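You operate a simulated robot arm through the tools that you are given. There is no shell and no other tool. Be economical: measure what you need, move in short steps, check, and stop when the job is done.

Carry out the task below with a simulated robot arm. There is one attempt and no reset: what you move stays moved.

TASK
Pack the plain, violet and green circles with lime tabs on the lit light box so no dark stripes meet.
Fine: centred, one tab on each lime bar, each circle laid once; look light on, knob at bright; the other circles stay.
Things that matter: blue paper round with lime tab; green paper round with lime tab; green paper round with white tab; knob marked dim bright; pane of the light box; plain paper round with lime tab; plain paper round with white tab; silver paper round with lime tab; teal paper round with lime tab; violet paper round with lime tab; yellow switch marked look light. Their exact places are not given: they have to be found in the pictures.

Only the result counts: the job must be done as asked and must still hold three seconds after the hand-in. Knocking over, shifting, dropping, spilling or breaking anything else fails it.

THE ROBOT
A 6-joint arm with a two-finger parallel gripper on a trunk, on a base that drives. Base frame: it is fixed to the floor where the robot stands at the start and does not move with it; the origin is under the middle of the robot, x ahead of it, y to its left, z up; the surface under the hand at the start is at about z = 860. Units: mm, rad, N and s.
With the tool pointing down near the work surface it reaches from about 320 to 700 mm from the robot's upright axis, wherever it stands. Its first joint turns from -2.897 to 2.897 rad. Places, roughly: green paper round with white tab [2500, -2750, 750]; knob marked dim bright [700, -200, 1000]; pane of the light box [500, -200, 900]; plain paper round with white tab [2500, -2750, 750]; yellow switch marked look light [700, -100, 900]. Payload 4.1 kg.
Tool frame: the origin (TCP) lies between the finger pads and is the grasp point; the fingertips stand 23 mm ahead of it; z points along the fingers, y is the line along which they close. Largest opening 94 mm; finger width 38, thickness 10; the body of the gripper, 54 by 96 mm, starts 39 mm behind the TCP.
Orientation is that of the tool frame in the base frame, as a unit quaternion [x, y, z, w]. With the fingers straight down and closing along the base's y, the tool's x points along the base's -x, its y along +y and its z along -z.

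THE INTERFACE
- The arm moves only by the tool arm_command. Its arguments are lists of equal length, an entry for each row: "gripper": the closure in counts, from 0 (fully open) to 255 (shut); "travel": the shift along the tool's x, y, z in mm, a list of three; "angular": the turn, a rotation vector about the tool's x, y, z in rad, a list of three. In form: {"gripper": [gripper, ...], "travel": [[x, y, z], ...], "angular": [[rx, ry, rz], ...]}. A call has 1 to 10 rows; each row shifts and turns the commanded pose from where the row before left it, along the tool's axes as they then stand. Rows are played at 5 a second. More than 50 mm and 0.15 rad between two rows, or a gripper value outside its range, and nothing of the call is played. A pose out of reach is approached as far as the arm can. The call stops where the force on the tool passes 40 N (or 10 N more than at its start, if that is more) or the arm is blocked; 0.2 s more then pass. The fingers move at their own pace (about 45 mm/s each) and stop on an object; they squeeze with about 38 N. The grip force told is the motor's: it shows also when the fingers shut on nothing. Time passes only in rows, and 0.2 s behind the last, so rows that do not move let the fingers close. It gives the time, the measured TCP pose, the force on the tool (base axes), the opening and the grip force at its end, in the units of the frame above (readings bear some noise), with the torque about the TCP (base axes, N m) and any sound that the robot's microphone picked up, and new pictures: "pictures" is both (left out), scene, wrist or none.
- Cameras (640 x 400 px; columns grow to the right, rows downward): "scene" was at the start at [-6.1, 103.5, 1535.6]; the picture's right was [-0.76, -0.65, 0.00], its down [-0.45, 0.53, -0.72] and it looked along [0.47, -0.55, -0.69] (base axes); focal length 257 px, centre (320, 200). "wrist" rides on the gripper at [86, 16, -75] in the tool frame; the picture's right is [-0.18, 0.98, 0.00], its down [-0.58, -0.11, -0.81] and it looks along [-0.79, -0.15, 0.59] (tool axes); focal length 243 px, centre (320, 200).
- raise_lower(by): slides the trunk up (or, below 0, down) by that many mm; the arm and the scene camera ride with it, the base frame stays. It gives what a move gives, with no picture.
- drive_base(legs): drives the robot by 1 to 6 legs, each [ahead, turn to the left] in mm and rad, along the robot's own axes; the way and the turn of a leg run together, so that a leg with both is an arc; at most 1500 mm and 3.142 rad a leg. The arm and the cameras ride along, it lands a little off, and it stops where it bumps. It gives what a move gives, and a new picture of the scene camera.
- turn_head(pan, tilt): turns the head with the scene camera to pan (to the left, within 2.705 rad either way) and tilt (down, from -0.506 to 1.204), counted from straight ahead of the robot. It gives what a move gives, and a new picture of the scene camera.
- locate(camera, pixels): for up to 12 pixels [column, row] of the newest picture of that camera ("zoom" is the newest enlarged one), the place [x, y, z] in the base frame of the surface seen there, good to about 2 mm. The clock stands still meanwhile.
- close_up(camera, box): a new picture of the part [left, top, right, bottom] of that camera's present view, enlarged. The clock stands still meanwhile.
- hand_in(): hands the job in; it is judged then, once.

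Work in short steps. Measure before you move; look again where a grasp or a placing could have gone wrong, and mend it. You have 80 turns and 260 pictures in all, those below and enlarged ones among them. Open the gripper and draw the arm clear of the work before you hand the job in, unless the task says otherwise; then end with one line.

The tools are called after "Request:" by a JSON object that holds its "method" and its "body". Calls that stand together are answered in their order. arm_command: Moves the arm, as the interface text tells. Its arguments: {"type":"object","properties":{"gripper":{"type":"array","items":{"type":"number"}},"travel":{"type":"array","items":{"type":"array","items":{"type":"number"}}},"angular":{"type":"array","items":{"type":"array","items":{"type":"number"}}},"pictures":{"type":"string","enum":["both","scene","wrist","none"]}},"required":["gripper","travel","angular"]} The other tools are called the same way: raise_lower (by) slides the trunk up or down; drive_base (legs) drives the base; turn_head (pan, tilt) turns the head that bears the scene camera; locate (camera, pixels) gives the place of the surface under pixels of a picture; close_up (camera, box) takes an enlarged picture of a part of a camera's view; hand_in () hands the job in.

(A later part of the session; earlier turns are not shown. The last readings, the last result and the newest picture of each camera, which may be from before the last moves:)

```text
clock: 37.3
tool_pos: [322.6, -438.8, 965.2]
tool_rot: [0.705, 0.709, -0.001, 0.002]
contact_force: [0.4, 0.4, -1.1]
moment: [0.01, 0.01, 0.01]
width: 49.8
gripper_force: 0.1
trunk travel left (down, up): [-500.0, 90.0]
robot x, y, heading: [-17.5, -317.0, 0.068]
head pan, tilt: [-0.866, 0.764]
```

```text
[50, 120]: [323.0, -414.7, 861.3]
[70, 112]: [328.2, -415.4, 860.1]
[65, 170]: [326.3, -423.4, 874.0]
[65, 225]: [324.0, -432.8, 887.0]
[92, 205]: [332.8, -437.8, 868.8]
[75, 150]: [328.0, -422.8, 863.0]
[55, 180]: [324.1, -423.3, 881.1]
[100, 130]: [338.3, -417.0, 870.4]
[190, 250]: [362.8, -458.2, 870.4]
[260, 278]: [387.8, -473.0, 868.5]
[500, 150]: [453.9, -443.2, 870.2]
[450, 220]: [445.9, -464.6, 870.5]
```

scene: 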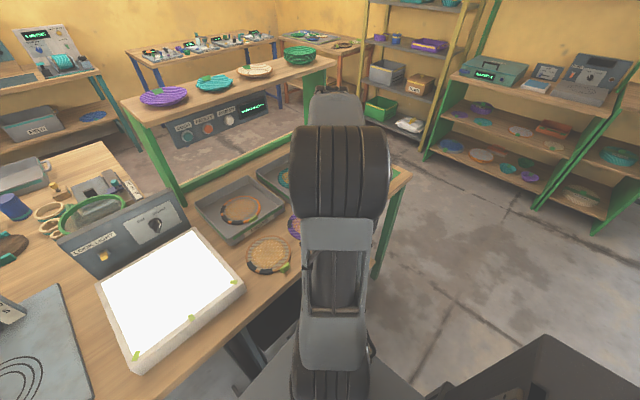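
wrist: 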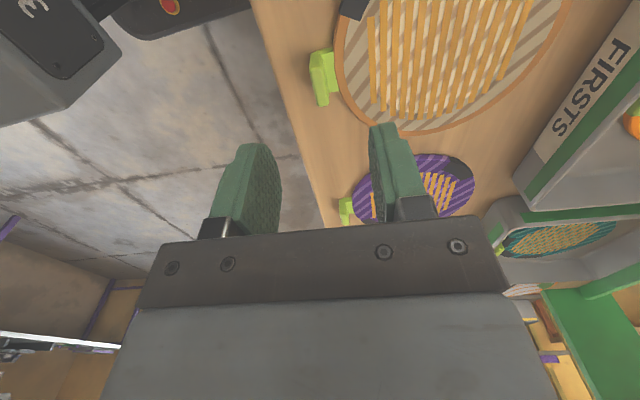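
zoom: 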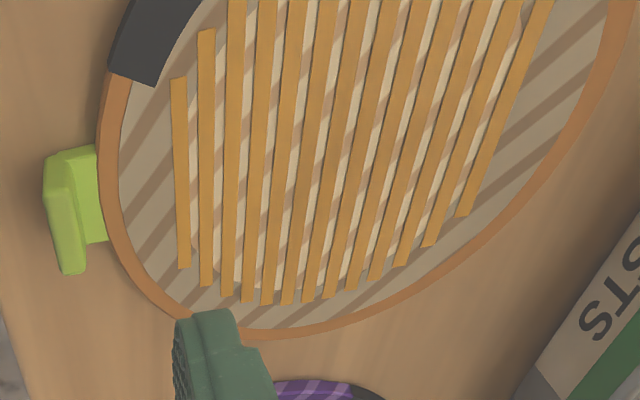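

Request:
{"method": "locate", "body": {"camera": "zoom", "pixels": [[48, 196], [66, 196], [64, 266], [82, 262], [56, 196], [73, 264], [62, 230], [120, 250], [100, 165], [600, 90], [480, 260], [230, 332]]}}

```text
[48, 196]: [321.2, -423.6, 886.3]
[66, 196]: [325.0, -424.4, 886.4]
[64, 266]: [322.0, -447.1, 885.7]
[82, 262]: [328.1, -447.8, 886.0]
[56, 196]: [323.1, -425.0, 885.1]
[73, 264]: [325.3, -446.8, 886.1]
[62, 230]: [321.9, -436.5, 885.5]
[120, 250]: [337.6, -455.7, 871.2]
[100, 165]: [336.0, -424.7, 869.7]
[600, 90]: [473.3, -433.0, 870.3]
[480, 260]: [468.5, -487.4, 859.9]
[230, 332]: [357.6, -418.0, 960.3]
```

Plate is centred ≈(324.3,-435.5), top 886, skewed about 0.08 rad. I align and descend to TCP z≈897, without closing.

Request:
{"method": "arm_command", "body": {"gripper": [165, 165, 165, 165, 165], "travel": [[0, 0, 0], [3.2, 2, 0], [0, 0, 40], [0, 0, 28], [0, 0, 0]], "angular": [[0, 0, -0.08], [0, 0, 0], [0, 0, 0], [0, 0, 0], [0, 0, 0]], "pictures": "wrist"}}

Request:
{"method": "close_up", "body": {"camera": "wrist", "box": [220, 60, 460, 240]}}

```text
clock: 38.5
tool_pos: [322.0, -433.1, 896.2]
tool_rot: [0.676, 0.737, -0.003, 0.002]
contact_force: [-0.4, -0.4, 0.1]
moment: [-0.02, 0.03, 0.02]
width: 33.2
gripper_force: 0.2
trunk travel left (down, up): [-500.0, 90.0]
robot x, y, heading: [-13.7, -317.0, 0.064]
head pan, tilt: [-0.866, 0.764]
```

wrist: 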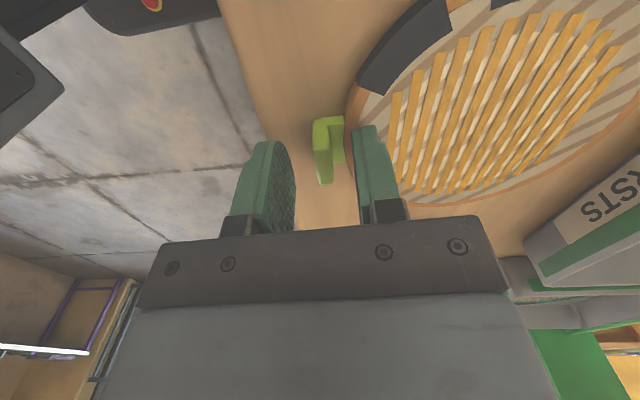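

```text
2.22 times, centred on (340, 150) of wrist
```

zoom: 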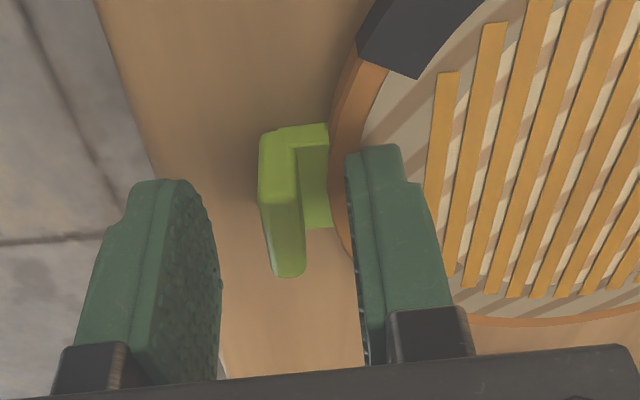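

Request:
{"method": "locate", "body": {"camera": "zoom", "pixels": [[266, 200], [292, 200], [276, 272], [302, 268], [278, 200], [289, 270], [283, 235], [375, 150], [180, 185], [345, 180], [340, 250], [300, 130]]}}

```text
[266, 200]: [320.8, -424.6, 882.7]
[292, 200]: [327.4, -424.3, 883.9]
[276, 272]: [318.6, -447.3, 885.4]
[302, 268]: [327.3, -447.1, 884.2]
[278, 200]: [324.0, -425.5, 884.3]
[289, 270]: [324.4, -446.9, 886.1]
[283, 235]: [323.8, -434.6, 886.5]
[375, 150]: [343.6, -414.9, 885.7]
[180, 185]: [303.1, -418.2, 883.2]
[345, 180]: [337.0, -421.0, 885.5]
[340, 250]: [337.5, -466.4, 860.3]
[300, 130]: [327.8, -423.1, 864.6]
```

Plate centre ≈(324.2,-436); skew ≈0.05. Small correction, then close and hold.

Request:
{"method": "arm_command", "body": {"gripper": [165, 165, 200, 255, 255, 255, 255], "travel": [[-2.2, 2.1, 0], [0, 0, 0], [0, 0, 0], [0, 0, 0], [0, 0, 0], [0, 0, 0], [0, 0, 0]], "angular": [[0, 0, 0.04], [0, 0, 0], [0, 0, 0], [0, 0, 0], [0, 0, 0], [0, 0, 0], [0, 0, 0]], "pictures": "wrist"}}

Request:
{"method": "close_up", "body": {"camera": "wrist", "box": [220, 60, 460, 240]}}

```text
clock: 40.1
tool_pos: [324.9, -435.3, 897.3]
tool_rot: [0.691, 0.722, -0.001, 0.002]
contact_force: [-0.2, -0.3, 0.9]
moment: [0.0, 0.01, 0.01]
width: 7.4
gripper_force: 37.9
trunk travel left (down, up): [-500.0, 90.0]
robot x, y, heading: [-16.6, -317.0, 0.064]
head pan, tilt: [-0.866, 0.764]
```

wrist: 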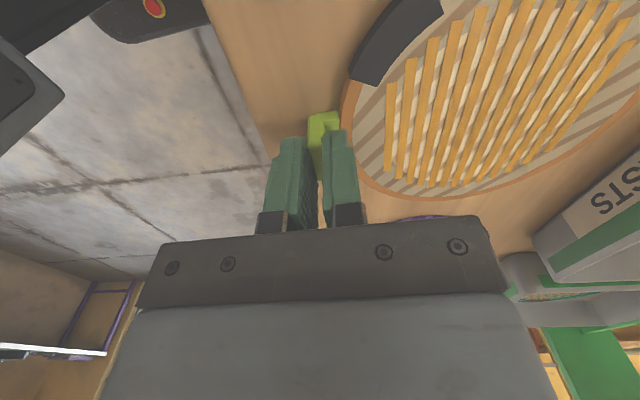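

```text
2.22 times, centred on (340, 150) of wrist
```

zoom: 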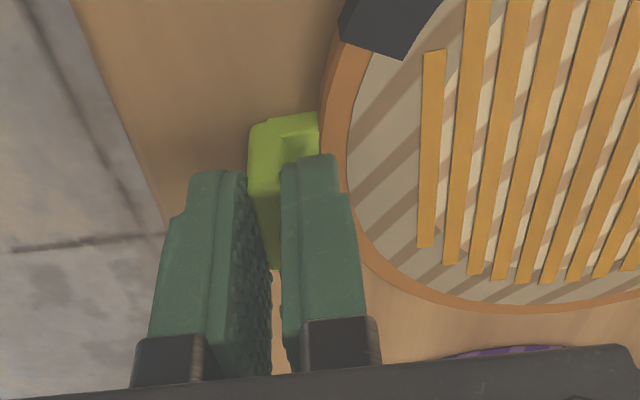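

Gripped (7.4 mm). Lift 110 mm and view the held round.

Request:
{"method": "arm_command", "body": {"gripper": [255, 255, 255, 255, 255], "travel": [[0, 0, -15], [0, 0, -30], [0, 0, -35], [0, 0, -30], [0, 0, 0]], "angular": [[0, 0, 0], [0, 0, 0], [0, 0, 0], [0, 0, 0], [0, 0, 0]]}}

Request:
{"method": "close_up", "body": {"camera": "wrist", "box": [280, 0, 640, 225]}}

```text
clock: 41.3
tool_pos: [322.8, -436.7, 1006.2]
tool_rot: [0.692, 0.722, -0.002, 0.002]
contact_force: [1.0, 0.2, -0.2]
moment: [0.0, 0.0, -0.01]
width: 7.5
gripper_force: 37.9
trunk travel left (down, up): [-500.0, 90.0]
robot x, y, heading: [-19.8, -314.1, 0.07]
head pan, tilt: [-0.866, 0.764]
```

scene: 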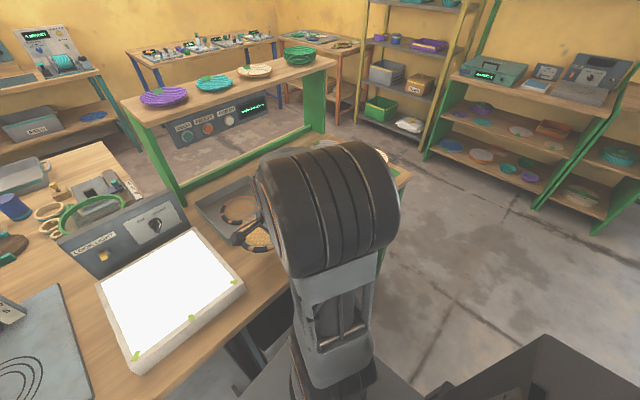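
wrist: 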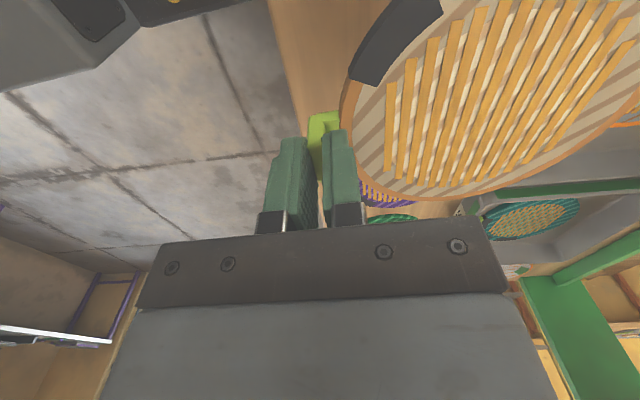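

```text
1.78 times, centred on (460, 112) of wrist
```

zoom: 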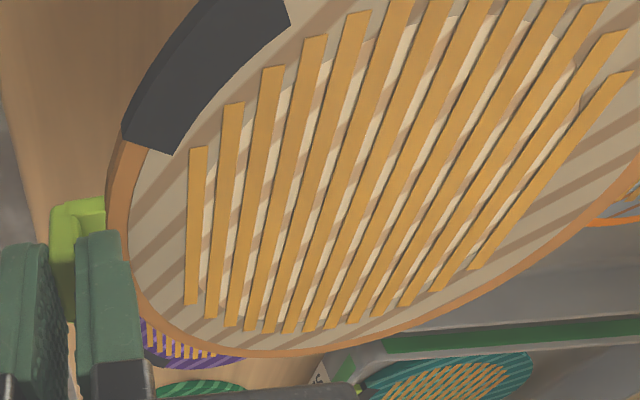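

Held flat. I locate rim points of the held round to find its centre relative to the TCP.

Request:
{"method": "locate", "body": {"camera": "zoom", "pixels": [[112, 190], [128, 280], [165, 333], [240, 355], [330, 348], [420, 323], [500, 285], [570, 238], [630, 190], [150, 95], [180, 45], [300, 260]]}}

```text
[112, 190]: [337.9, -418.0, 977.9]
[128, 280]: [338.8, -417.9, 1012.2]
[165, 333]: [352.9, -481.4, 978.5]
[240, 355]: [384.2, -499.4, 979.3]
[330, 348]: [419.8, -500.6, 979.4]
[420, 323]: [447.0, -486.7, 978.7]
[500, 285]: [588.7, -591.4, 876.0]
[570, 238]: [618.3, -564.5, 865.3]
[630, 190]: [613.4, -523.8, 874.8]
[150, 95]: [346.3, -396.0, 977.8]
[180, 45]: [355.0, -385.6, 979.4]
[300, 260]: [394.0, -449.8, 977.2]
```

Circle fit: r≈68.8, centre 81.2 mm along tool y from TCP, lateral ≈0. Carry over the pane: TCP target (405.8,-179.3), tool y along +x.

Request:
{"method": "arm_command", "body": {"gripper": [255, 255, 255, 255, 255, 255, 255, 255], "travel": [[0, 0, -10], [42.8, 13.8, 0], [42.8, 13.8, 0], [42.8, 13.8, 0], [42.8, 13.8, 0], [42.8, 13.8, 0], [42.8, 13.8, 0], [0, 0, 0]], "angular": [[0, 0, 0.042], [0, 0, 0], [0, 0, 0], [0, 0, 0], [0, 0, 0], [0, 0, 0], [0, 0, 0], [0, 0, 0]]}}

Request:
{"method": "arm_command", "body": {"gripper": [255], "travel": [[0, 0, 0]], "angular": [[0, 0, 0]], "pictures": "none"}}

Request:
{"method": "close_up", "body": {"camera": "scene", "box": [90, 200, 290, 380]}}

```text
clock: 43.1
tool_pos: [406.4, -178.8, 1013.8]
tool_rot: [0.706, 0.708, -0.002, 0.002]
contact_force: [-0.2, 0.4, 0.0]
moment: [0.0, 0.03, 0.01]
width: 7.5
gripper_force: 38.0
trunk travel left (down, up): [-500.0, 90.0]
robot x, y, heading: [-17.6, -317.3, 0.067]
head pan, tilt: [-0.866, 0.764]
```

scene: 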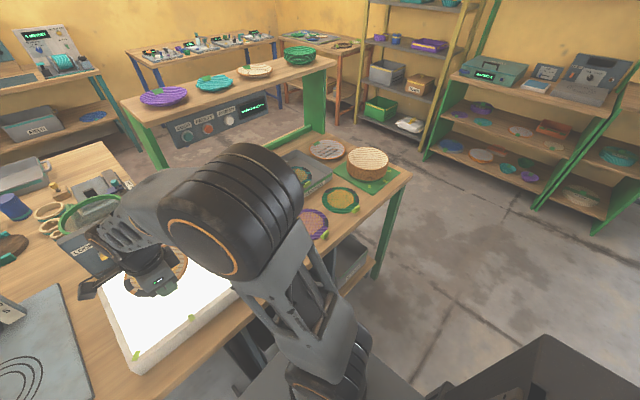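
wrist: 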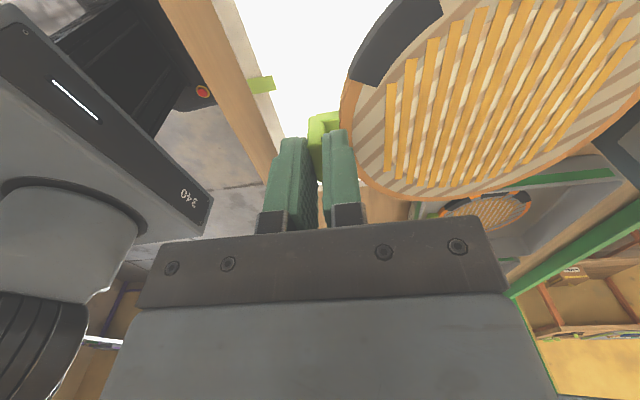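

```text
clock: 43.5
tool_pos: [405.5, -178.0, 1015.4]
tool_rot: [0.707, 0.708, -0.002, 0.002]
contact_force: [-0.5, 0.8, -0.5]
moment: [0.0, 0.02, 0.01]
width: 7.8
gripper_force: 38.1
trunk travel left (down, up): [-500.0, 90.0]
robot x, y, heading: [-19.0, -318.7, 0.069]
head pan, tilt: [-0.866, 0.764]
```

```text
2.22 times, centred on (190, 290) of scene
```

zoom: 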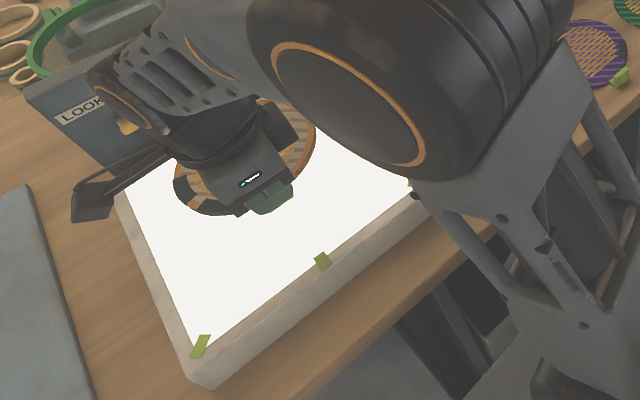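

Quick check of the middle bar and held round in the wrist view before lowering.

Request:
{"method": "locate", "body": {"camera": "wrist", "pixels": [[252, 85], [272, 82], [262, 84], [345, 105], [372, 184], [410, 196], [460, 196], [500, 186], [350, 75]]}}

Request:
{"method": "locate", "body": {"camera": "zoom", "pixels": [[322, 261], [201, 345], [132, 203], [197, 352], [117, 195], [205, 378]]}}

```text
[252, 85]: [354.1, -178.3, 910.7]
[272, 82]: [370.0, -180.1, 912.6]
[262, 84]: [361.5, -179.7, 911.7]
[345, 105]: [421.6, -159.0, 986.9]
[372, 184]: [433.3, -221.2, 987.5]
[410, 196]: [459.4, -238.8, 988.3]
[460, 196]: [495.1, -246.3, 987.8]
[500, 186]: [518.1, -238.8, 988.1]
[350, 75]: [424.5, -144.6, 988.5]
```

```text
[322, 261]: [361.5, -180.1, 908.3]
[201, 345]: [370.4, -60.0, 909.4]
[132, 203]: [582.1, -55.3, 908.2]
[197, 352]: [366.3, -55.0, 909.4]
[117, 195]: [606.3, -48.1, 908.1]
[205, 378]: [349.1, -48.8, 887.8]
```

Held centre ≈(487,-178). Shift −1.3 mm in y and lower to just above contact (TCP ≈950).

Request:
{"method": "arm_command", "body": {"gripper": [255, 255, 255, 255, 255], "travel": [[-1.3, 0.3, 20], [0, 0, 25], [0, 0, 14], [0, 0, 5], [0, 0, 0]], "angular": [[0, 0, 0], [0, 0, 0], [0, 0, 0], [0, 0, 0], [0, 0, 0]], "pictures": "wrist"}}

Request:
{"method": "close_up", "body": {"camera": "wrist", "box": [220, 40, 640, 240]}}

```text
clock: 44.7
tool_pos: [407.4, -179.9, 951.3]
tool_rot: [0.707, 0.708, -0.001, 0.002]
contact_force: [-0.9, -0.7, -0.1]
moment: [0.0, 0.0, -0.01]
width: 7.4
gripper_force: 37.7
trunk travel left (down, up): [-500.0, 90.0]
robot x, y, heading: [-18.3, -319.6, 0.067]
head pan, tilt: [-0.866, 0.764]
```

wrist: 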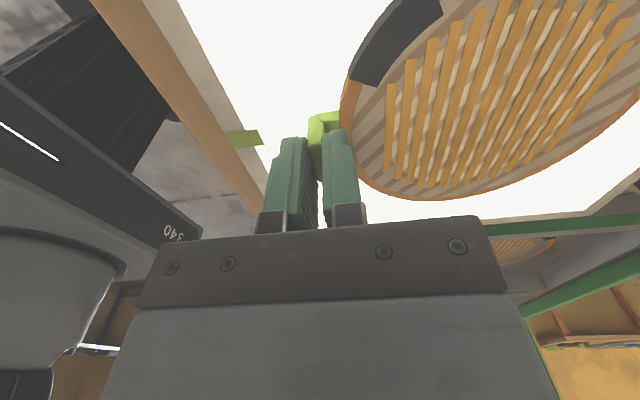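

```text
1.52 times, centred on (430, 140) of wrist
```

zoom: 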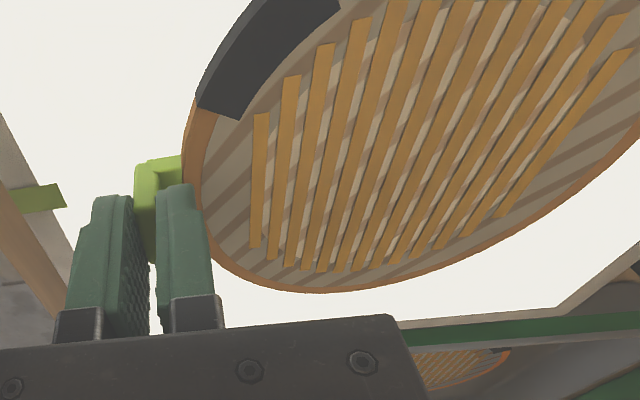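

I locate the visible pane edges/corner to refine the centre before setting down.

Request:
{"method": "locate", "body": {"camera": "zoom", "pixels": [[560, 306], [600, 288], [636, 262], [480, 313], [45, 200], [20, 150], [62, 200], [300, 293], [400, 280], [480, 250], [220, 262], [560, 200]]}}

```text
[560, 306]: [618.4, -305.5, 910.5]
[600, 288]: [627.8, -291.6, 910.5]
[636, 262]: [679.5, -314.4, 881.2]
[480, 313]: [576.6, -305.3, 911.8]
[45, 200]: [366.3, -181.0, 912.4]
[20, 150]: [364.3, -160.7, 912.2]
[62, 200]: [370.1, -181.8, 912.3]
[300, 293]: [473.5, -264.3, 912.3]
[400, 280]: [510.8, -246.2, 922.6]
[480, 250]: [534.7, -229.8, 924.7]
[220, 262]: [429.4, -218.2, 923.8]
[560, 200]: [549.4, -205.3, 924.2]
```

Pane centre ≈(489,-180); held centre ≈(488,-180). Shift 1 mm in x, lower the last 2–3 mm watching force.

Request:
{"method": "arm_command", "body": {"gripper": [255, 255, 255, 255], "travel": [[0, 1, 0], [0, 0, 1.5], [0, 0, 1], [0, 0, 0]], "angular": [[0, 0, 0], [0, 0, 0], [0, 0, 0], [0, 0, 0]], "pictures": "none"}}

```text
clock: 45.7
tool_pos: [408.0, -180.7, 949.4]
tool_rot: [0.707, 0.708, -0.002, 0.002]
contact_force: [0.5, -0.5, 0.3]
moment: [0.04, 0.02, -0.01]
width: 7.6
gripper_force: 37.5
trunk travel left (down, up): [-500.0, 90.0]
robot x, y, heading: [-21.6, -321.5, 0.07]
head pan, tilt: [-0.866, 0.764]
```

Request:
{"method": "arm_command", "body": {"gripper": [255, 255, 255], "travel": [[0, 0, 1], [0, 0, 0.8], [0, 0, 0]], "angular": [[0, 0, 0], [0, 0, 0], [0, 0, 0]], "pictures": "none"}}

```text
clock: 46.5
tool_pos: [408.2, -179.7, 947.4]
tool_rot: [0.707, 0.708, -0.002, 0.001]
contact_force: [1.1, -0.7, 0.9]
moment: [-0.02, 0.01, 0.0]
width: 7.3
gripper_force: 38.0
trunk travel left (down, up): [-500.0, 90.0]
robot x, y, heading: [-19.5, -316.9, 0.065]
head pan, tilt: [-0.866, 0.764]
```

No contact force yet at 947.4; continue in 0.7 mm steps.

Request:
{"method": "arm_command", "body": {"gripper": [255, 255, 255], "travel": [[0, 0, 0.8], [0, 0, 0.7], [0, 0, 0]], "angular": [[0, 0, 0], [0, 0, 0], [0, 0, 0]], "pictures": "wrist"}}

Request:
{"method": "close_up", "body": {"camera": "wrist", "box": [220, 40, 640, 240]}}

Request:
{"method": "locate", "body": {"camera": "zoom", "pixels": [[230, 255], [205, 90], [400, 278], [300, 288], [350, 288], [480, 245], [250, 270], [100, 100]]}}

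```text
clock: 47.3
tool_pos: [407.7, -180.1, 946.4]
tool_rot: [0.706, 0.708, -0.002, 0.001]
contact_force: [-1.1, -0.6, 5.1]
moment: [-0.02, 0.01, 0.03]
width: 7.5
gripper_force: 37.6
trunk travel left (down, up): [-500.0, 90.0]
robot x, y, heading: [-18.6, -316.2, 0.067]
head pan, tilt: [-0.866, 0.764]
```

wrist: 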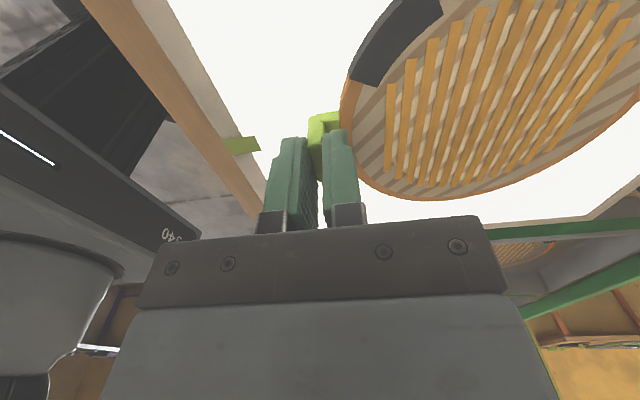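

```text
1.52 times, centred on (430, 140) of wrist
```

zoom: 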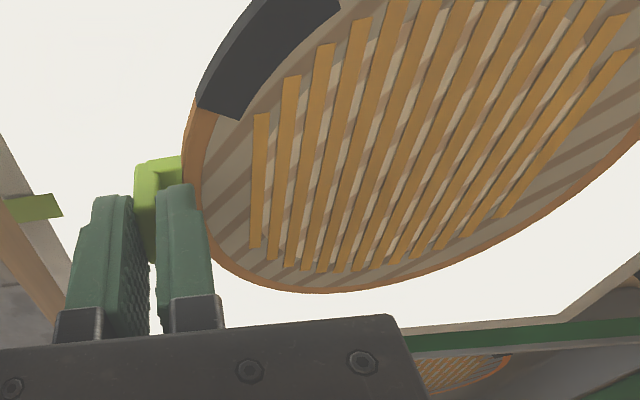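

```text
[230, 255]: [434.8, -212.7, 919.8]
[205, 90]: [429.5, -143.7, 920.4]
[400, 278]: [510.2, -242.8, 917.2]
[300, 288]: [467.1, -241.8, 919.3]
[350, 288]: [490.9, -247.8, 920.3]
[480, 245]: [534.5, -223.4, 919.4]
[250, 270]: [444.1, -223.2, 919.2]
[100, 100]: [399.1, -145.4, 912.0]
```

Contact felt (5 N) at TCP z 946.4. Release by a small opening, then rise straight up.

Request:
{"method": "arm_command", "body": {"gripper": [190, 190, 190, 190, 190, 190, 190, 190], "travel": [[0, 0, 0], [0, 0, 0], [0, 0, -8], [0, 0, -15], [0, 0, -30], [0, 0, -40], [0, 0, -30], [0, 0, 0]], "angular": [[0, 0, 0], [0, 0, 0], [0, 0, 0], [0, 0, 0], [0, 0, 0], [0, 0, 0], [0, 0, 0], [0, 0, 0]]}}

Request:
{"method": "close_up", "body": {"camera": "wrist", "box": [220, 0, 640, 230]}}

```text
clock: 49.1
tool_pos: [408.4, -178.7, 1068.5]
tool_rot: [0.706, 0.708, -0.002, 0.002]
contact_force: [0.9, -0.7, -0.4]
moment: [0.0, 0.01, 0.0]
width: 24.1
gripper_force: 0.0
trunk travel left (down, up): [-500.0, 90.0]
robot x, y, heading: [-14.5, -319.9, 0.069]
head pan, tilt: [-0.866, 0.764]
```

scene: 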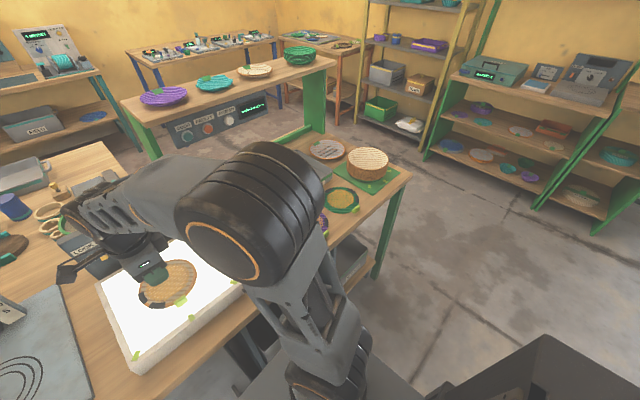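
wrist: 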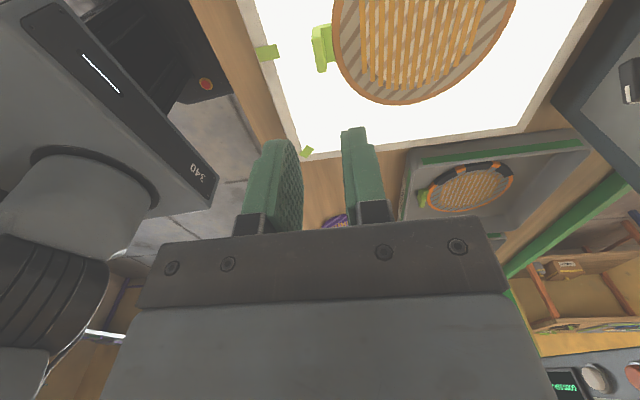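

```text
1.52 times, centred on (430, 115) of wrist
```

zoom: 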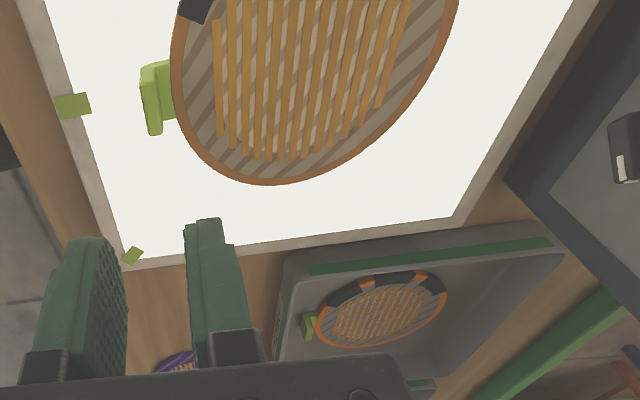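

Good placement. I measure pane corners and the laid round's rim in this zoom.

Request:
{"method": "locate", "body": {"camera": "zoom", "pixels": [[121, 256], [454, 217], [172, 80], [185, 125], [225, 172], [275, 184], [340, 165], [400, 115], [445, 40], [45, 5], [72, 105], [133, 256]]}}

```text
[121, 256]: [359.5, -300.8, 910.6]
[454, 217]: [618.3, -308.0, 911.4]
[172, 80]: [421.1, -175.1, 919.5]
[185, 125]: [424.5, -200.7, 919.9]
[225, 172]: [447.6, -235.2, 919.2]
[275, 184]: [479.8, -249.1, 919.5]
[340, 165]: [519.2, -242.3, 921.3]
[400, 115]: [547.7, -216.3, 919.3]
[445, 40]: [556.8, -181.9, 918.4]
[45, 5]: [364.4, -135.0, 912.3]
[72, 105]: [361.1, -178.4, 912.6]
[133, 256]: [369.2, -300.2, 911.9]
```

Laid centre ≈(489,-180.5), matching the pane centre (490,-180). Next: violet; move above its tab (323,-607).

Request:
{"method": "arm_command", "body": {"gripper": [165, 165, 165, 165, 165, 165, 165, 165, 165, 165], "travel": [[-47.5, -9.4, 0], [-47.5, -9.4, 0], [-47.5, -9.4, 0], [-47.5, -9.4, 0], [-47.5, -9.4, 0], [-47.5, -9.4, 0], [-47.5, -9.4, 0], [-47.5, -9.4, 0], [-47, -9.4, 0], [0, 0, 48]], "angular": [[0, 0, 0], [0, 0, 0], [0, 0, 0], [0, 0, 0], [0, 0, 0], [0, 0, 0], [0, 0, 0], [0, 0, 0], [0, 0, 0], [0, 0, 0]], "pictures": "none"}}

Request:
{"method": "arm_command", "body": {"gripper": [165, 165, 165], "travel": [[0, 0, 40], [0, 0, 25], [0, 0, 0]], "angular": [[0, 0, 0], [0, 0, 0], [0, 0, 0]], "pictures": "wrist"}}

Request:
{"method": "close_up", "body": {"camera": "wrist", "box": [290, 0, 580, 145]}}

```text
clock: 51.3
tool_pos: [323.9, -605.6, 1023.3]
tool_rot: [0.706, 0.708, -0.002, 0.002]
contact_force: [-0.4, 0.4, 0.7]
moment: [0.02, -0.01, -0.02]
width: 33.1
gripper_force: 0.0
trunk travel left (down, up): [-500.0, 90.0]
robot x, y, heading: [-19.0, -320.2, 0.066]
head pan, tilt: [-0.866, 0.764]
```

```text
clock: 52.1
tool_pos: [325.0, -605.2, 958.2]
tool_rot: [0.707, 0.707, -0.001, 0.002]
contact_force: [0.5, -0.3, -0.5]
moment: [-0.01, 0.02, -0.02]
width: 33.1
gripper_force: 0.1
trunk travel left (down, up): [-500.0, 90.0]
robot x, y, heading: [-20.7, -316.8, 0.067]
head pan, tilt: [-0.866, 0.764]
```

wrist: 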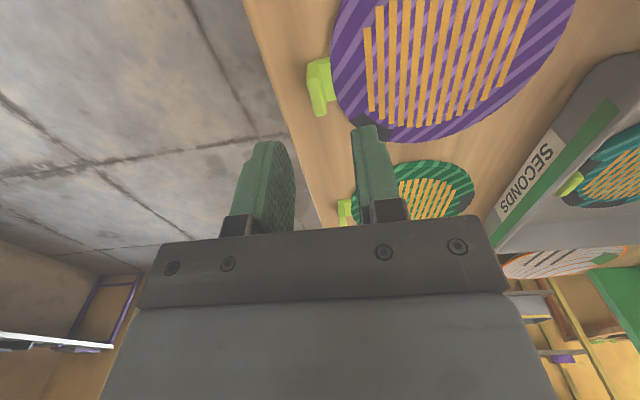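

```text
2.21 times, centred on (435, 72) of wrist
```

zoom: 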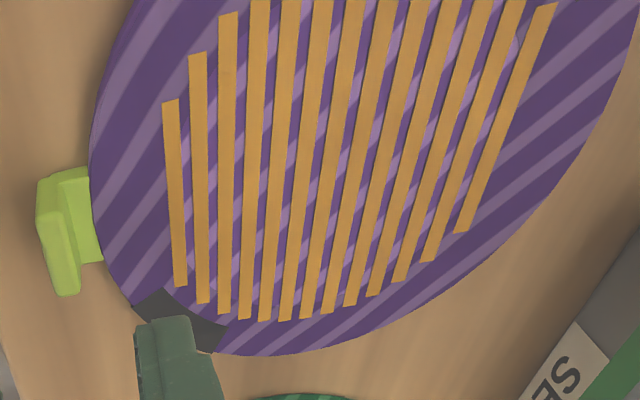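

Locate the violet tab's plate top and rim.

Request:
{"method": "locate", "body": {"camera": "zoom", "pixels": [[40, 218], [60, 216], [50, 217], [60, 290], [78, 286], [68, 288], [58, 255], [92, 165], [105, 250], [290, 352], [440, 300], [560, 200]]}}

```text
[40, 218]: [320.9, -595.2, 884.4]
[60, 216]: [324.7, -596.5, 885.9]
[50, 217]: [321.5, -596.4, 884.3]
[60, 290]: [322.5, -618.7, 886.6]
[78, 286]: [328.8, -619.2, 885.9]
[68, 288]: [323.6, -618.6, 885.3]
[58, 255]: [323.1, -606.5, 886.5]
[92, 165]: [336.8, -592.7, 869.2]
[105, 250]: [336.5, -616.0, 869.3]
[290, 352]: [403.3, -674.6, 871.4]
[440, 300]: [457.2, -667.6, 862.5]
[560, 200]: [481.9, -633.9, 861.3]
```

Plate centre ≈(323.7,-607.3), top 886. Align by 0.04 rad, descend to 897, close.

Request:
{"method": "arm_command", "body": {"gripper": [165, 165, 165, 165, 220, 255, 255, 255], "travel": [[-2, -0.8, 0], [0, 0, 35], [0, 0, 26], [0, 0, 0], [0, 0, 0], [0, 0, 0], [0, 0, 0], [0, 0, 0]], "angular": [[0, 0, -0.04], [0, 0, 0], [0, 0, 0], [0, 0, 0], [0, 0, 0], [0, 0, 0], [0, 0, 0], [0, 0, 0]], "pictures": "wrist"}}

```text
clock: 53.9
tool_pos: [324.6, -608.9, 896.1]
tool_rot: [0.692, 0.722, -0.002, 0.002]
contact_force: [-0.2, -0.1, -0.3]
moment: [-0.01, 0.06, -0.02]
width: 7.7
gripper_force: 38.4
trunk travel left (down, up): [-500.0, 90.0]
robot x, y, heading: [-22.1, -317.2, 0.068]
head pan, tilt: [-0.866, 0.764]
```

wrist: 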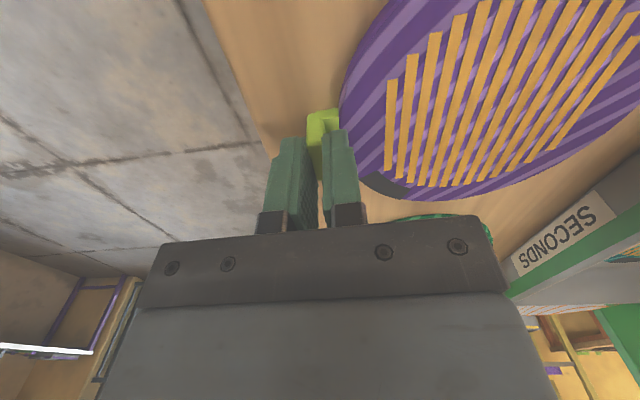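

Gripped at 7.7 mm. Lift 120 mm and measure the held rim.

Request:
{"method": "arm_command", "body": {"gripper": [255, 255, 255, 255, 255], "travel": [[0, 0, -15], [0, 0, -35], [0, 0, -40], [0, 0, -30], [0, 0, 0]], "angular": [[0, 0, 0], [0, 0, 0], [0, 0, 0], [0, 0, 0], [0, 0, 0]], "pictures": "wrist"}}

Request:
{"method": "close_up", "body": {"camera": "wrist", "box": [280, 0, 640, 225]}}

Request:
{"method": "locate", "body": {"camera": "zoom", "pixels": [[112, 190], [165, 330], [240, 352], [330, 345], [400, 325], [450, 305], [135, 120], [160, 80], [190, 35], [300, 350]]}}

```text
clock: 55.1
tool_pos: [324.3, -609.5, 1017.8]
tool_rot: [0.692, 0.722, -0.002, 0.002]
contact_force: [0.4, 0.1, 0.3]
moment: [-0.01, -0.01, 0.0]
width: 7.1
gripper_force: 37.8
trunk travel left (down, up): [-500.0, 90.0]
robot x, y, heading: [-22.1, -319.1, 0.066]
head pan, tilt: [-0.866, 0.764]
```

wrist: 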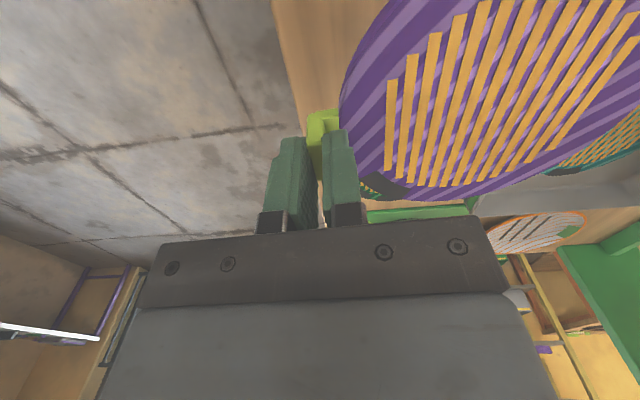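

```text
1.78 times, centred on (460, 112) of wrist
```

zoom: 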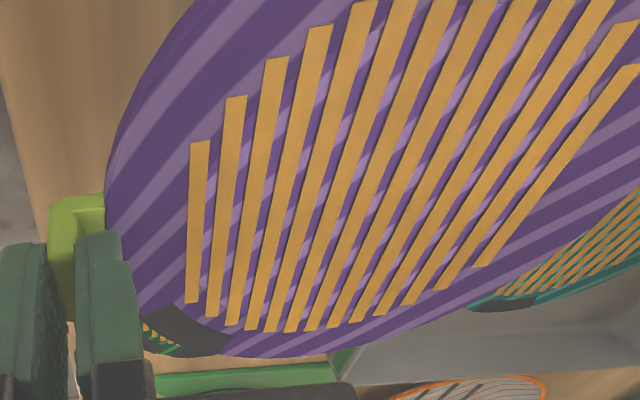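

```text
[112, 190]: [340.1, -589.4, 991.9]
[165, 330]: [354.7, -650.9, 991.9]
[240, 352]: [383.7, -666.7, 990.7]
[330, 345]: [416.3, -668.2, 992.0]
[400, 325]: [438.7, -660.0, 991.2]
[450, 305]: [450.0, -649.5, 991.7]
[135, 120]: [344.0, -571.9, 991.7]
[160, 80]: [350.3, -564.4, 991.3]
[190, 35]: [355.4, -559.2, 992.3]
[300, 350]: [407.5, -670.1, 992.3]
```

Held centre is ≈80.7 mm along tool y and ≈2.5 mm along tool x from TCP. Carry to (430,-125), then rotate +0.831 about tool z.

Request:
{"method": "arm_command", "body": {"gripper": [255, 255, 255, 255, 255, 255, 255, 255, 255, 255], "travel": [[47.9, 12.6, 0], [47.9, 12.6, 0], [47.9, 12.6, 0], [47.9, 12.6, 0], [47.9, 12.6, 0], [47.9, 12.6, 0], [47.9, 12.6, 0], [47.9, 12.6, 0], [47.9, 12.6, 0], [47.9, 12.6, 0]], "angular": [[0, 0, 0], [0, 0, 0], [0, 0, 0], [0, 0, 0], [0, 0, 0], [0, 0, 0], [0, 0, 0], [0, 0, 0], [0, 0, 0], [0, 0, 0]], "pictures": "none"}}

Request:
{"method": "arm_command", "body": {"gripper": [255, 255, 255, 255, 255, 255, 255], "travel": [[0, 0, 0], [0, 0, 0], [0, 0, 0], [0, 0, 0], [0, 0, 0], [0, 0, 0], [0, 0, 0]], "angular": [[0, 0, 0.1385], [0, 0, 0.1385], [0, 0, 0.1385], [0, 0, 0.1385], [0, 0, 0.1385], [0, 0, 0.1385], [0, 0, 0]]}}

Request:
{"method": "close_up", "body": {"camera": "wrist", "box": [220, 0, 640, 225]}}

```text
clock: 57.3
tool_pos: [431.6, -123.1, 1016.3]
tool_rot: [0.692, 0.722, -0.002, 0.002]
contact_force: [-0.2, -0.4, 0.6]
moment: [-0.01, 0.0, -0.02]
width: 7.7
gripper_force: 37.9
trunk travel left (down, up): [-500.0, 90.0]
robot x, y, heading: [-17.2, -317.4, 0.066]
head pan, tilt: [-0.866, 0.764]
```

```text
clock: 58.9
tool_pos: [430.1, -123.9, 1016.3]
tool_rot: [0.925, 0.38, -0.001, 0.002]
contact_force: [-0.4, 0.1, 0.0]
moment: [0.03, 0.0, -0.02]
width: 7.4
gripper_force: 38.2
trunk travel left (down, up): [-500.0, 90.0]
robot x, y, heading: [-17.9, -315.3, 0.063]
head pan, tilt: [-0.866, 0.764]
```

scene: 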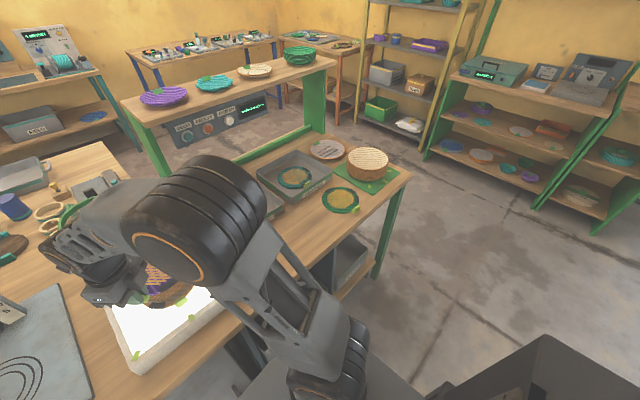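
wrist: 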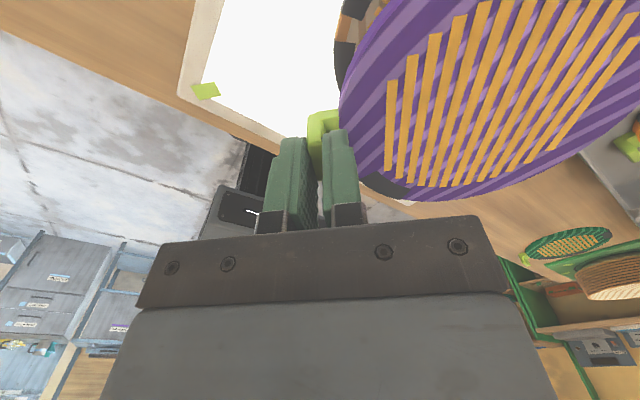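

```text
1.52 times, centred on (430, 112) of wrist
```

zoom: 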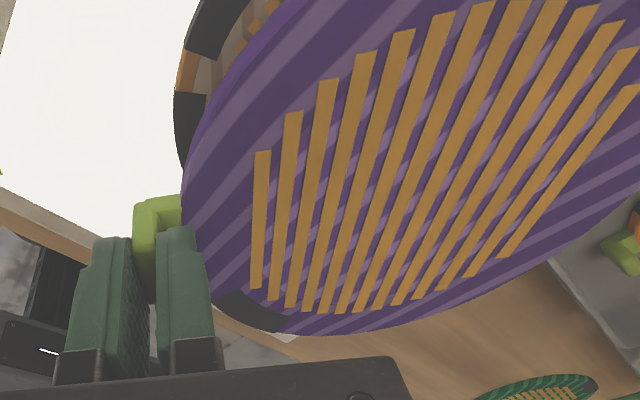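

Yaw is −45.4°, as wanted. Measure held rim here.

Request:
{"method": "locate", "body": {"camera": "zoom", "pixels": [[184, 205], [193, 165], [215, 110], [245, 65], [270, 328], [300, 333], [350, 330], [400, 319], [440, 308], [490, 288], [230, 312], [560, 250]]}}

```text
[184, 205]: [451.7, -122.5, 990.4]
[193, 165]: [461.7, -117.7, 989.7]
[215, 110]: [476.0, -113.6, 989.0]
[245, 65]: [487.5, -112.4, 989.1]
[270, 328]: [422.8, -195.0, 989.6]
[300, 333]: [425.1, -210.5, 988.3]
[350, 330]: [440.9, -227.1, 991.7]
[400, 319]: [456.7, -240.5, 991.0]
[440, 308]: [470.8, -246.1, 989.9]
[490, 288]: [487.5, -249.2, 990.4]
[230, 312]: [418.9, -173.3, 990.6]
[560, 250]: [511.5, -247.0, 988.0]
```

Held centre ≈(487.5,-180.8). Nudge (+1.5,+0.4) and lower to ≈961.

Request:
{"method": "arm_command", "body": {"gripper": [255, 255, 255, 255, 255], "travel": [[1.3, 0.8, 15], [0, 0, 20], [0, 0, 14], [0, 0, 6], [0, 0, 0]], "angular": [[0, 0, 0], [0, 0, 0], [0, 0, 0], [0, 0, 0], [0, 0, 0]], "pictures": "none"}}

Request:
{"method": "close_up", "body": {"camera": "wrist", "box": [220, 0, 640, 225]}}

Request:
{"method": "locate", "body": {"camera": "zoom", "pixels": [[184, 205], [193, 165], [215, 110], [245, 65], [270, 328], [300, 333], [350, 330], [400, 319], [440, 308], [490, 288], [230, 312], [560, 250]]}}

```text
clock: 60.1
tool_pos: [431.5, -123.2, 962.0]
tool_rot: [0.925, 0.38, -0.002, 0.002]
contact_force: [0.9, 0.4, 0.3]
moment: [-0.02, 0.01, -0.03]
width: 7.3
gripper_force: 37.9
trunk travel left (down, up): [-500.0, 90.0]
robot x, y, heading: [-19.5, -318.1, 0.068]
head pan, tilt: [-0.866, 0.764]
```

```text
1.52 times, centred on (430, 112) of wrist
```

zoom: 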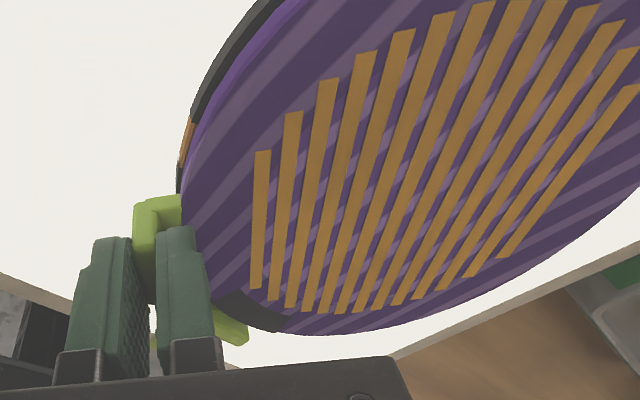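

```text
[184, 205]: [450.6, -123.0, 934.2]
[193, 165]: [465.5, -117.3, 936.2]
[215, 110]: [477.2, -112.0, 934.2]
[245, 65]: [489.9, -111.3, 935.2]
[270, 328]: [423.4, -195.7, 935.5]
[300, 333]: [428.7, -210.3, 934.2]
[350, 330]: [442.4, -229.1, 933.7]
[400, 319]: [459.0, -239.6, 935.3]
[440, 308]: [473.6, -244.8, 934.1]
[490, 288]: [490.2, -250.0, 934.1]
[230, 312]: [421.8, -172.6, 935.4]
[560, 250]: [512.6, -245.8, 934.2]
```

Centre ≈(489.5,-180.6): good. About 5 mm left; lower stepwise.

Request:
{"method": "arm_command", "body": {"gripper": [255, 255, 255, 255], "travel": [[0, 0, 2], [0, 0, 1.5], [0, 0, 0.8], [0, 0, 0]], "angular": [[0, 0, 0], [0, 0, 0], [0, 0, 0], [0, 0, 0]], "pictures": "none"}}

Request:
{"method": "arm_command", "body": {"gripper": [255, 255], "travel": [[0, 0, 0.7], [0, 0, 0]], "angular": [[0, 0, 0], [0, 0, 0]], "pictures": "none"}}

```text
clock: 61.1
tool_pos: [431.1, -124.1, 955.5]
tool_rot: [0.925, 0.38, -0.001, 0.003]
contact_force: [-0.7, -0.4, -0.6]
moment: [-0.02, 0.02, 0.02]
width: 7.4
gripper_force: 38.0
trunk travel left (down, up): [-500.0, 90.0]
robot x, y, heading: [-19.2, -317.4, 0.064]
head pan, tilt: [-0.866, 0.764]
```

```text
clock: 61.7
tool_pos: [430.7, -124.2, 955.1]
tool_rot: [0.925, 0.38, -0.001, 0.003]
contact_force: [-0.2, -0.7, 0.1]
moment: [-0.01, 0.02, -0.04]
width: 7.6
gripper_force: 37.8
trunk travel left (down, up): [-500.0, 90.0]
robot x, y, heading: [-18.8, -315.0, 0.068]
head pan, tilt: [-0.866, 0.764]
```

No contact yet at ≈955.5; continue.

Request:
{"method": "arm_command", "body": {"gripper": [255, 255, 255], "travel": [[0, 0, 0.7], [0, 0, 0.6], [0, 0, 0]], "angular": [[0, 0, 0], [0, 0, 0], [0, 0, 0]], "pictures": "none"}}

Request:
{"method": "close_up", "body": {"camera": "wrist", "box": [300, 0, 400, 200]}}

```text
clock: 62.5
tool_pos: [431.4, -124.8, 954.1]
tool_rot: [0.925, 0.38, -0.001, 0.002]
contact_force: [0.4, 0.0, 1.6]
moment: [-0.01, -0.02, 0.01]
width: 7.5
gripper_force: 38.0
trunk travel left (down, up): [-500.0, 90.0]
robot x, y, heading: [-20.8, -317.1, 0.065]
head pan, tilt: [-0.866, 0.764]
```

```text
2.00 times, centred on (350, 100) of wrist
```

zoom: 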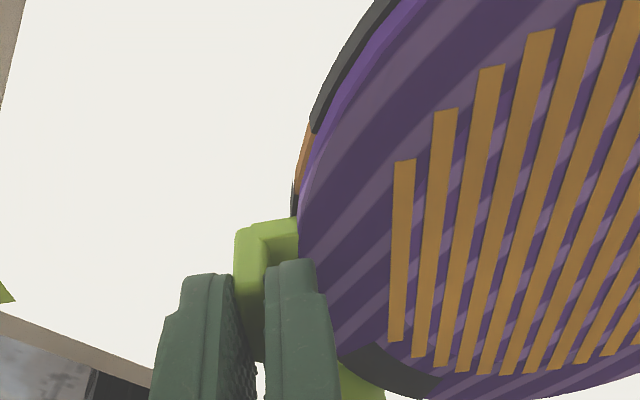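

Nearly touching; one more small step.

Request:
{"method": "arm_command", "body": {"gripper": [255, 255, 255], "travel": [[0, 0, 0.5], [0, 0, 0.4], [0, 0, 0]], "angular": [[0, 0, 0], [0, 0, 0], [0, 0, 0]], "pictures": "none"}}

```text
clock: 63.3
tool_pos: [432.0, -124.7, 953.5]
tool_rot: [0.925, 0.381, -0.001, 0.002]
contact_force: [1.0, 2.3, 10.2]
moment: [-0.09, -0.01, 0.03]
width: 7.4
gripper_force: 38.1
trunk travel left (down, up): [-500.0, 90.0]
robot x, y, heading: [-20.9, -319.0, 0.068]
head pan, tilt: [-0.866, 0.764]
```

Contact (10 N). Ease 0.4 mm, release, rise.

Request:
{"method": "arm_command", "body": {"gripper": [255, 190, 190, 190, 190, 190, 190, 190, 190], "travel": [[0, 0, -0.4], [0, 0, 0], [0, 0, 0], [0, 0, -8], [0, 0, -15], [0, 0, -30], [0, 0, -40], [0, 0, -30], [0, 0, 0]], "angular": [[0, 0, 0], [0, 0, 0], [0, 0, 0], [0, 0, 0], [0, 0, 0], [0, 0, 0], [0, 0, 0], [0, 0, 0], [0, 0, 0]]}}

Request:
{"method": "close_up", "body": {"camera": "wrist", "box": [220, 0, 640, 230]}}

```text
clock: 65.3
tool_pos: [431.6, -125.8, 1076.8]
tool_rot: [0.925, 0.38, -0.001, 0.002]
contact_force: [-0.3, -0.1, 0.2]
moment: [0.0, 0.01, -0.01]
width: 24.1
gripper_force: 0.0
trunk travel left (down, up): [-500.0, 90.0]
robot x, y, heading: [-16.4, -318.1, 0.062]
head pan, tilt: [-0.866, 0.764]
```

scene: 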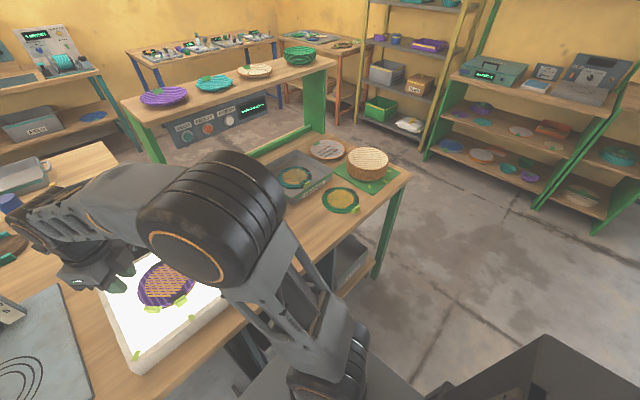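
wrist: 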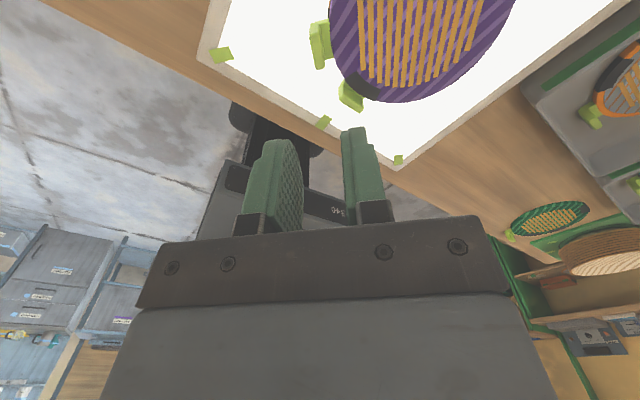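

```text
1.52 times, centred on (430, 115) of wrist
```

zoom: 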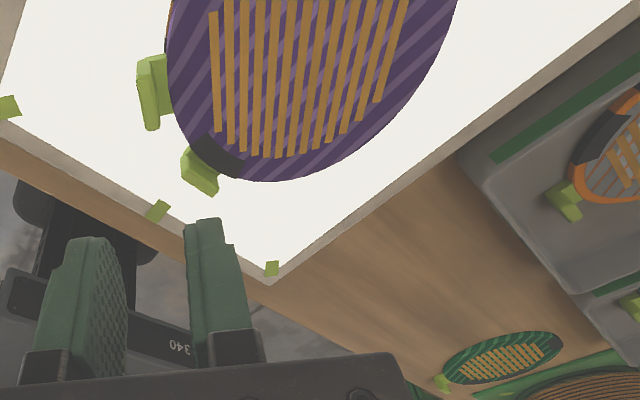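

Violet sits concentric with its tab toward the corner bar. Now rotate back and go to the green round (tab ≈(323,-768)).

Request:
{"method": "arm_command", "body": {"gripper": [165, 165, 165, 165, 165, 165, 165, 165, 165, 165], "travel": [[0, 0, 0], [0, 0, 0], [0, 0, 0], [0, 0, 0], [0, 0, 0], [0, 0, 0], [-48, -8, 0], [-48, -8, 0], [-48, -8, 0], [-48, -8, 0]], "angular": [[0, 0, -0.132], [0, 0, -0.132], [0, 0, -0.132], [0, 0, -0.132], [0, 0, -0.132], [0, 0, -0.132], [0, 0, 0], [0, 0, 0], [0, 0, 0], [0, 0, 0]], "pictures": "none"}}

Request:
{"method": "arm_command", "body": {"gripper": [165, 165, 165, 165, 165, 165, 165, 165, 165, 165], "travel": [[-48, -8, 0], [-48, -8, 0], [-48, -8, 0], [-48, -8, 0], [-48, -8, 0], [-48, -8, 0], [-48, -8, 0], [-48, -8, 0], [-48, -8, 0], [-18, -2, 40]], "angular": [[0, 0, 0], [0, 0, 0], [0, 0, 0], [0, 0, 0], [0, 0, 0], [0, 0, 0], [0, 0, 0], [0, 0, 0], [0, 0, 0], [0, 0, 0]], "pictures": "none"}}

Request:
{"method": "arm_command", "body": {"gripper": [165, 165, 165], "travel": [[0, 0, 40], [0, 0, 38], [0, 0, 0]], "angular": [[0, 0, 0], [0, 0, 0], [0, 0, 0]], "pictures": "wrist"}}

Request:
{"method": "close_up", "body": {"camera": "wrist", "box": [290, 0, 580, 145]}}

```text
clock: 67.5
tool_pos: [399.9, -318.4, 1076.6]
tool_rot: [0.707, 0.708, -0.002, 0.001]
contact_force: [-0.2, 0.4, 0.7]
moment: [0.01, 0.0, -0.03]
width: 33.4
gripper_force: 0.1
trunk travel left (down, up): [-500.0, 90.0]
robot x, y, heading: [-20.5, -319.0, 0.065]
head pan, tilt: [-0.866, 0.764]
```

```text
clock: 69.7
tool_pos: [324.1, -767.4, 1037.5]
tool_rot: [0.707, 0.707, -0.003, 0.001]
contact_force: [-0.5, -0.2, -0.5]
moment: [0.04, -0.04, 0.0]
width: 33.3
gripper_force: 0.0
trunk travel left (down, up): [-500.0, 90.0]
robot x, y, heading: [-18.0, -315.6, 0.063]
head pan, tilt: [-0.866, 0.764]
```

```text
clock: 70.5
tool_pos: [325.0, -765.9, 960.2]
tool_rot: [0.706, 0.708, -0.002, 0.001]
contact_force: [0.4, -0.2, 0.6]
moment: [-0.01, -0.01, -0.03]
width: 33.0
gripper_force: 0.1
trunk travel left (down, up): [-500.0, 90.0]
robot x, y, heading: [-18.7, -317.2, 0.065]
head pan, tilt: [-0.866, 0.764]
```

wrist: 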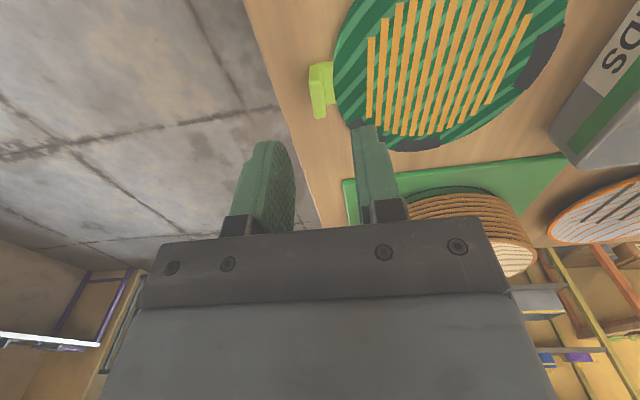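

```text
2.21 times, centred on (435, 72) of wrist
```

zoom: 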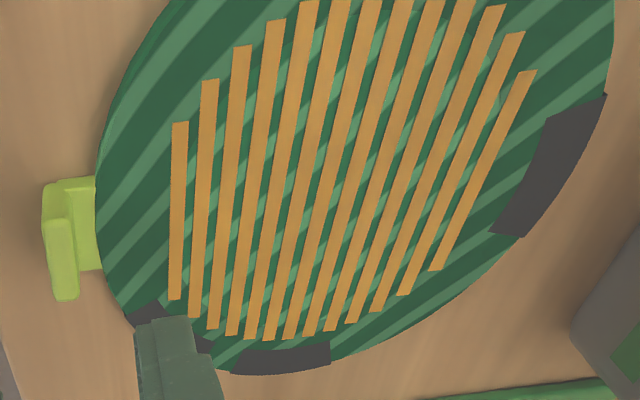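

Request:
{"method": "locate", "body": {"camera": "zoom", "pixels": [[46, 224], [64, 222], [55, 223], [58, 294], [75, 292], [66, 293], [60, 260], [97, 180], [103, 255], [330, 362], [230, 372], [600, 100]]}}

```text
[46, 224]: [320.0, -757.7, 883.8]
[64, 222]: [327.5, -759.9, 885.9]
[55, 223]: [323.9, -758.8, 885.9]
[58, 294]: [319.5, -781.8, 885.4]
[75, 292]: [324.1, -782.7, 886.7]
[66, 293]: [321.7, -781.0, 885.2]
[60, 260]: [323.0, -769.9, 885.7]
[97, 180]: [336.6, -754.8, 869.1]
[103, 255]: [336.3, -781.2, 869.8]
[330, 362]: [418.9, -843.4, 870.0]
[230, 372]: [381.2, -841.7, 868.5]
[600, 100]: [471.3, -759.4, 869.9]
```

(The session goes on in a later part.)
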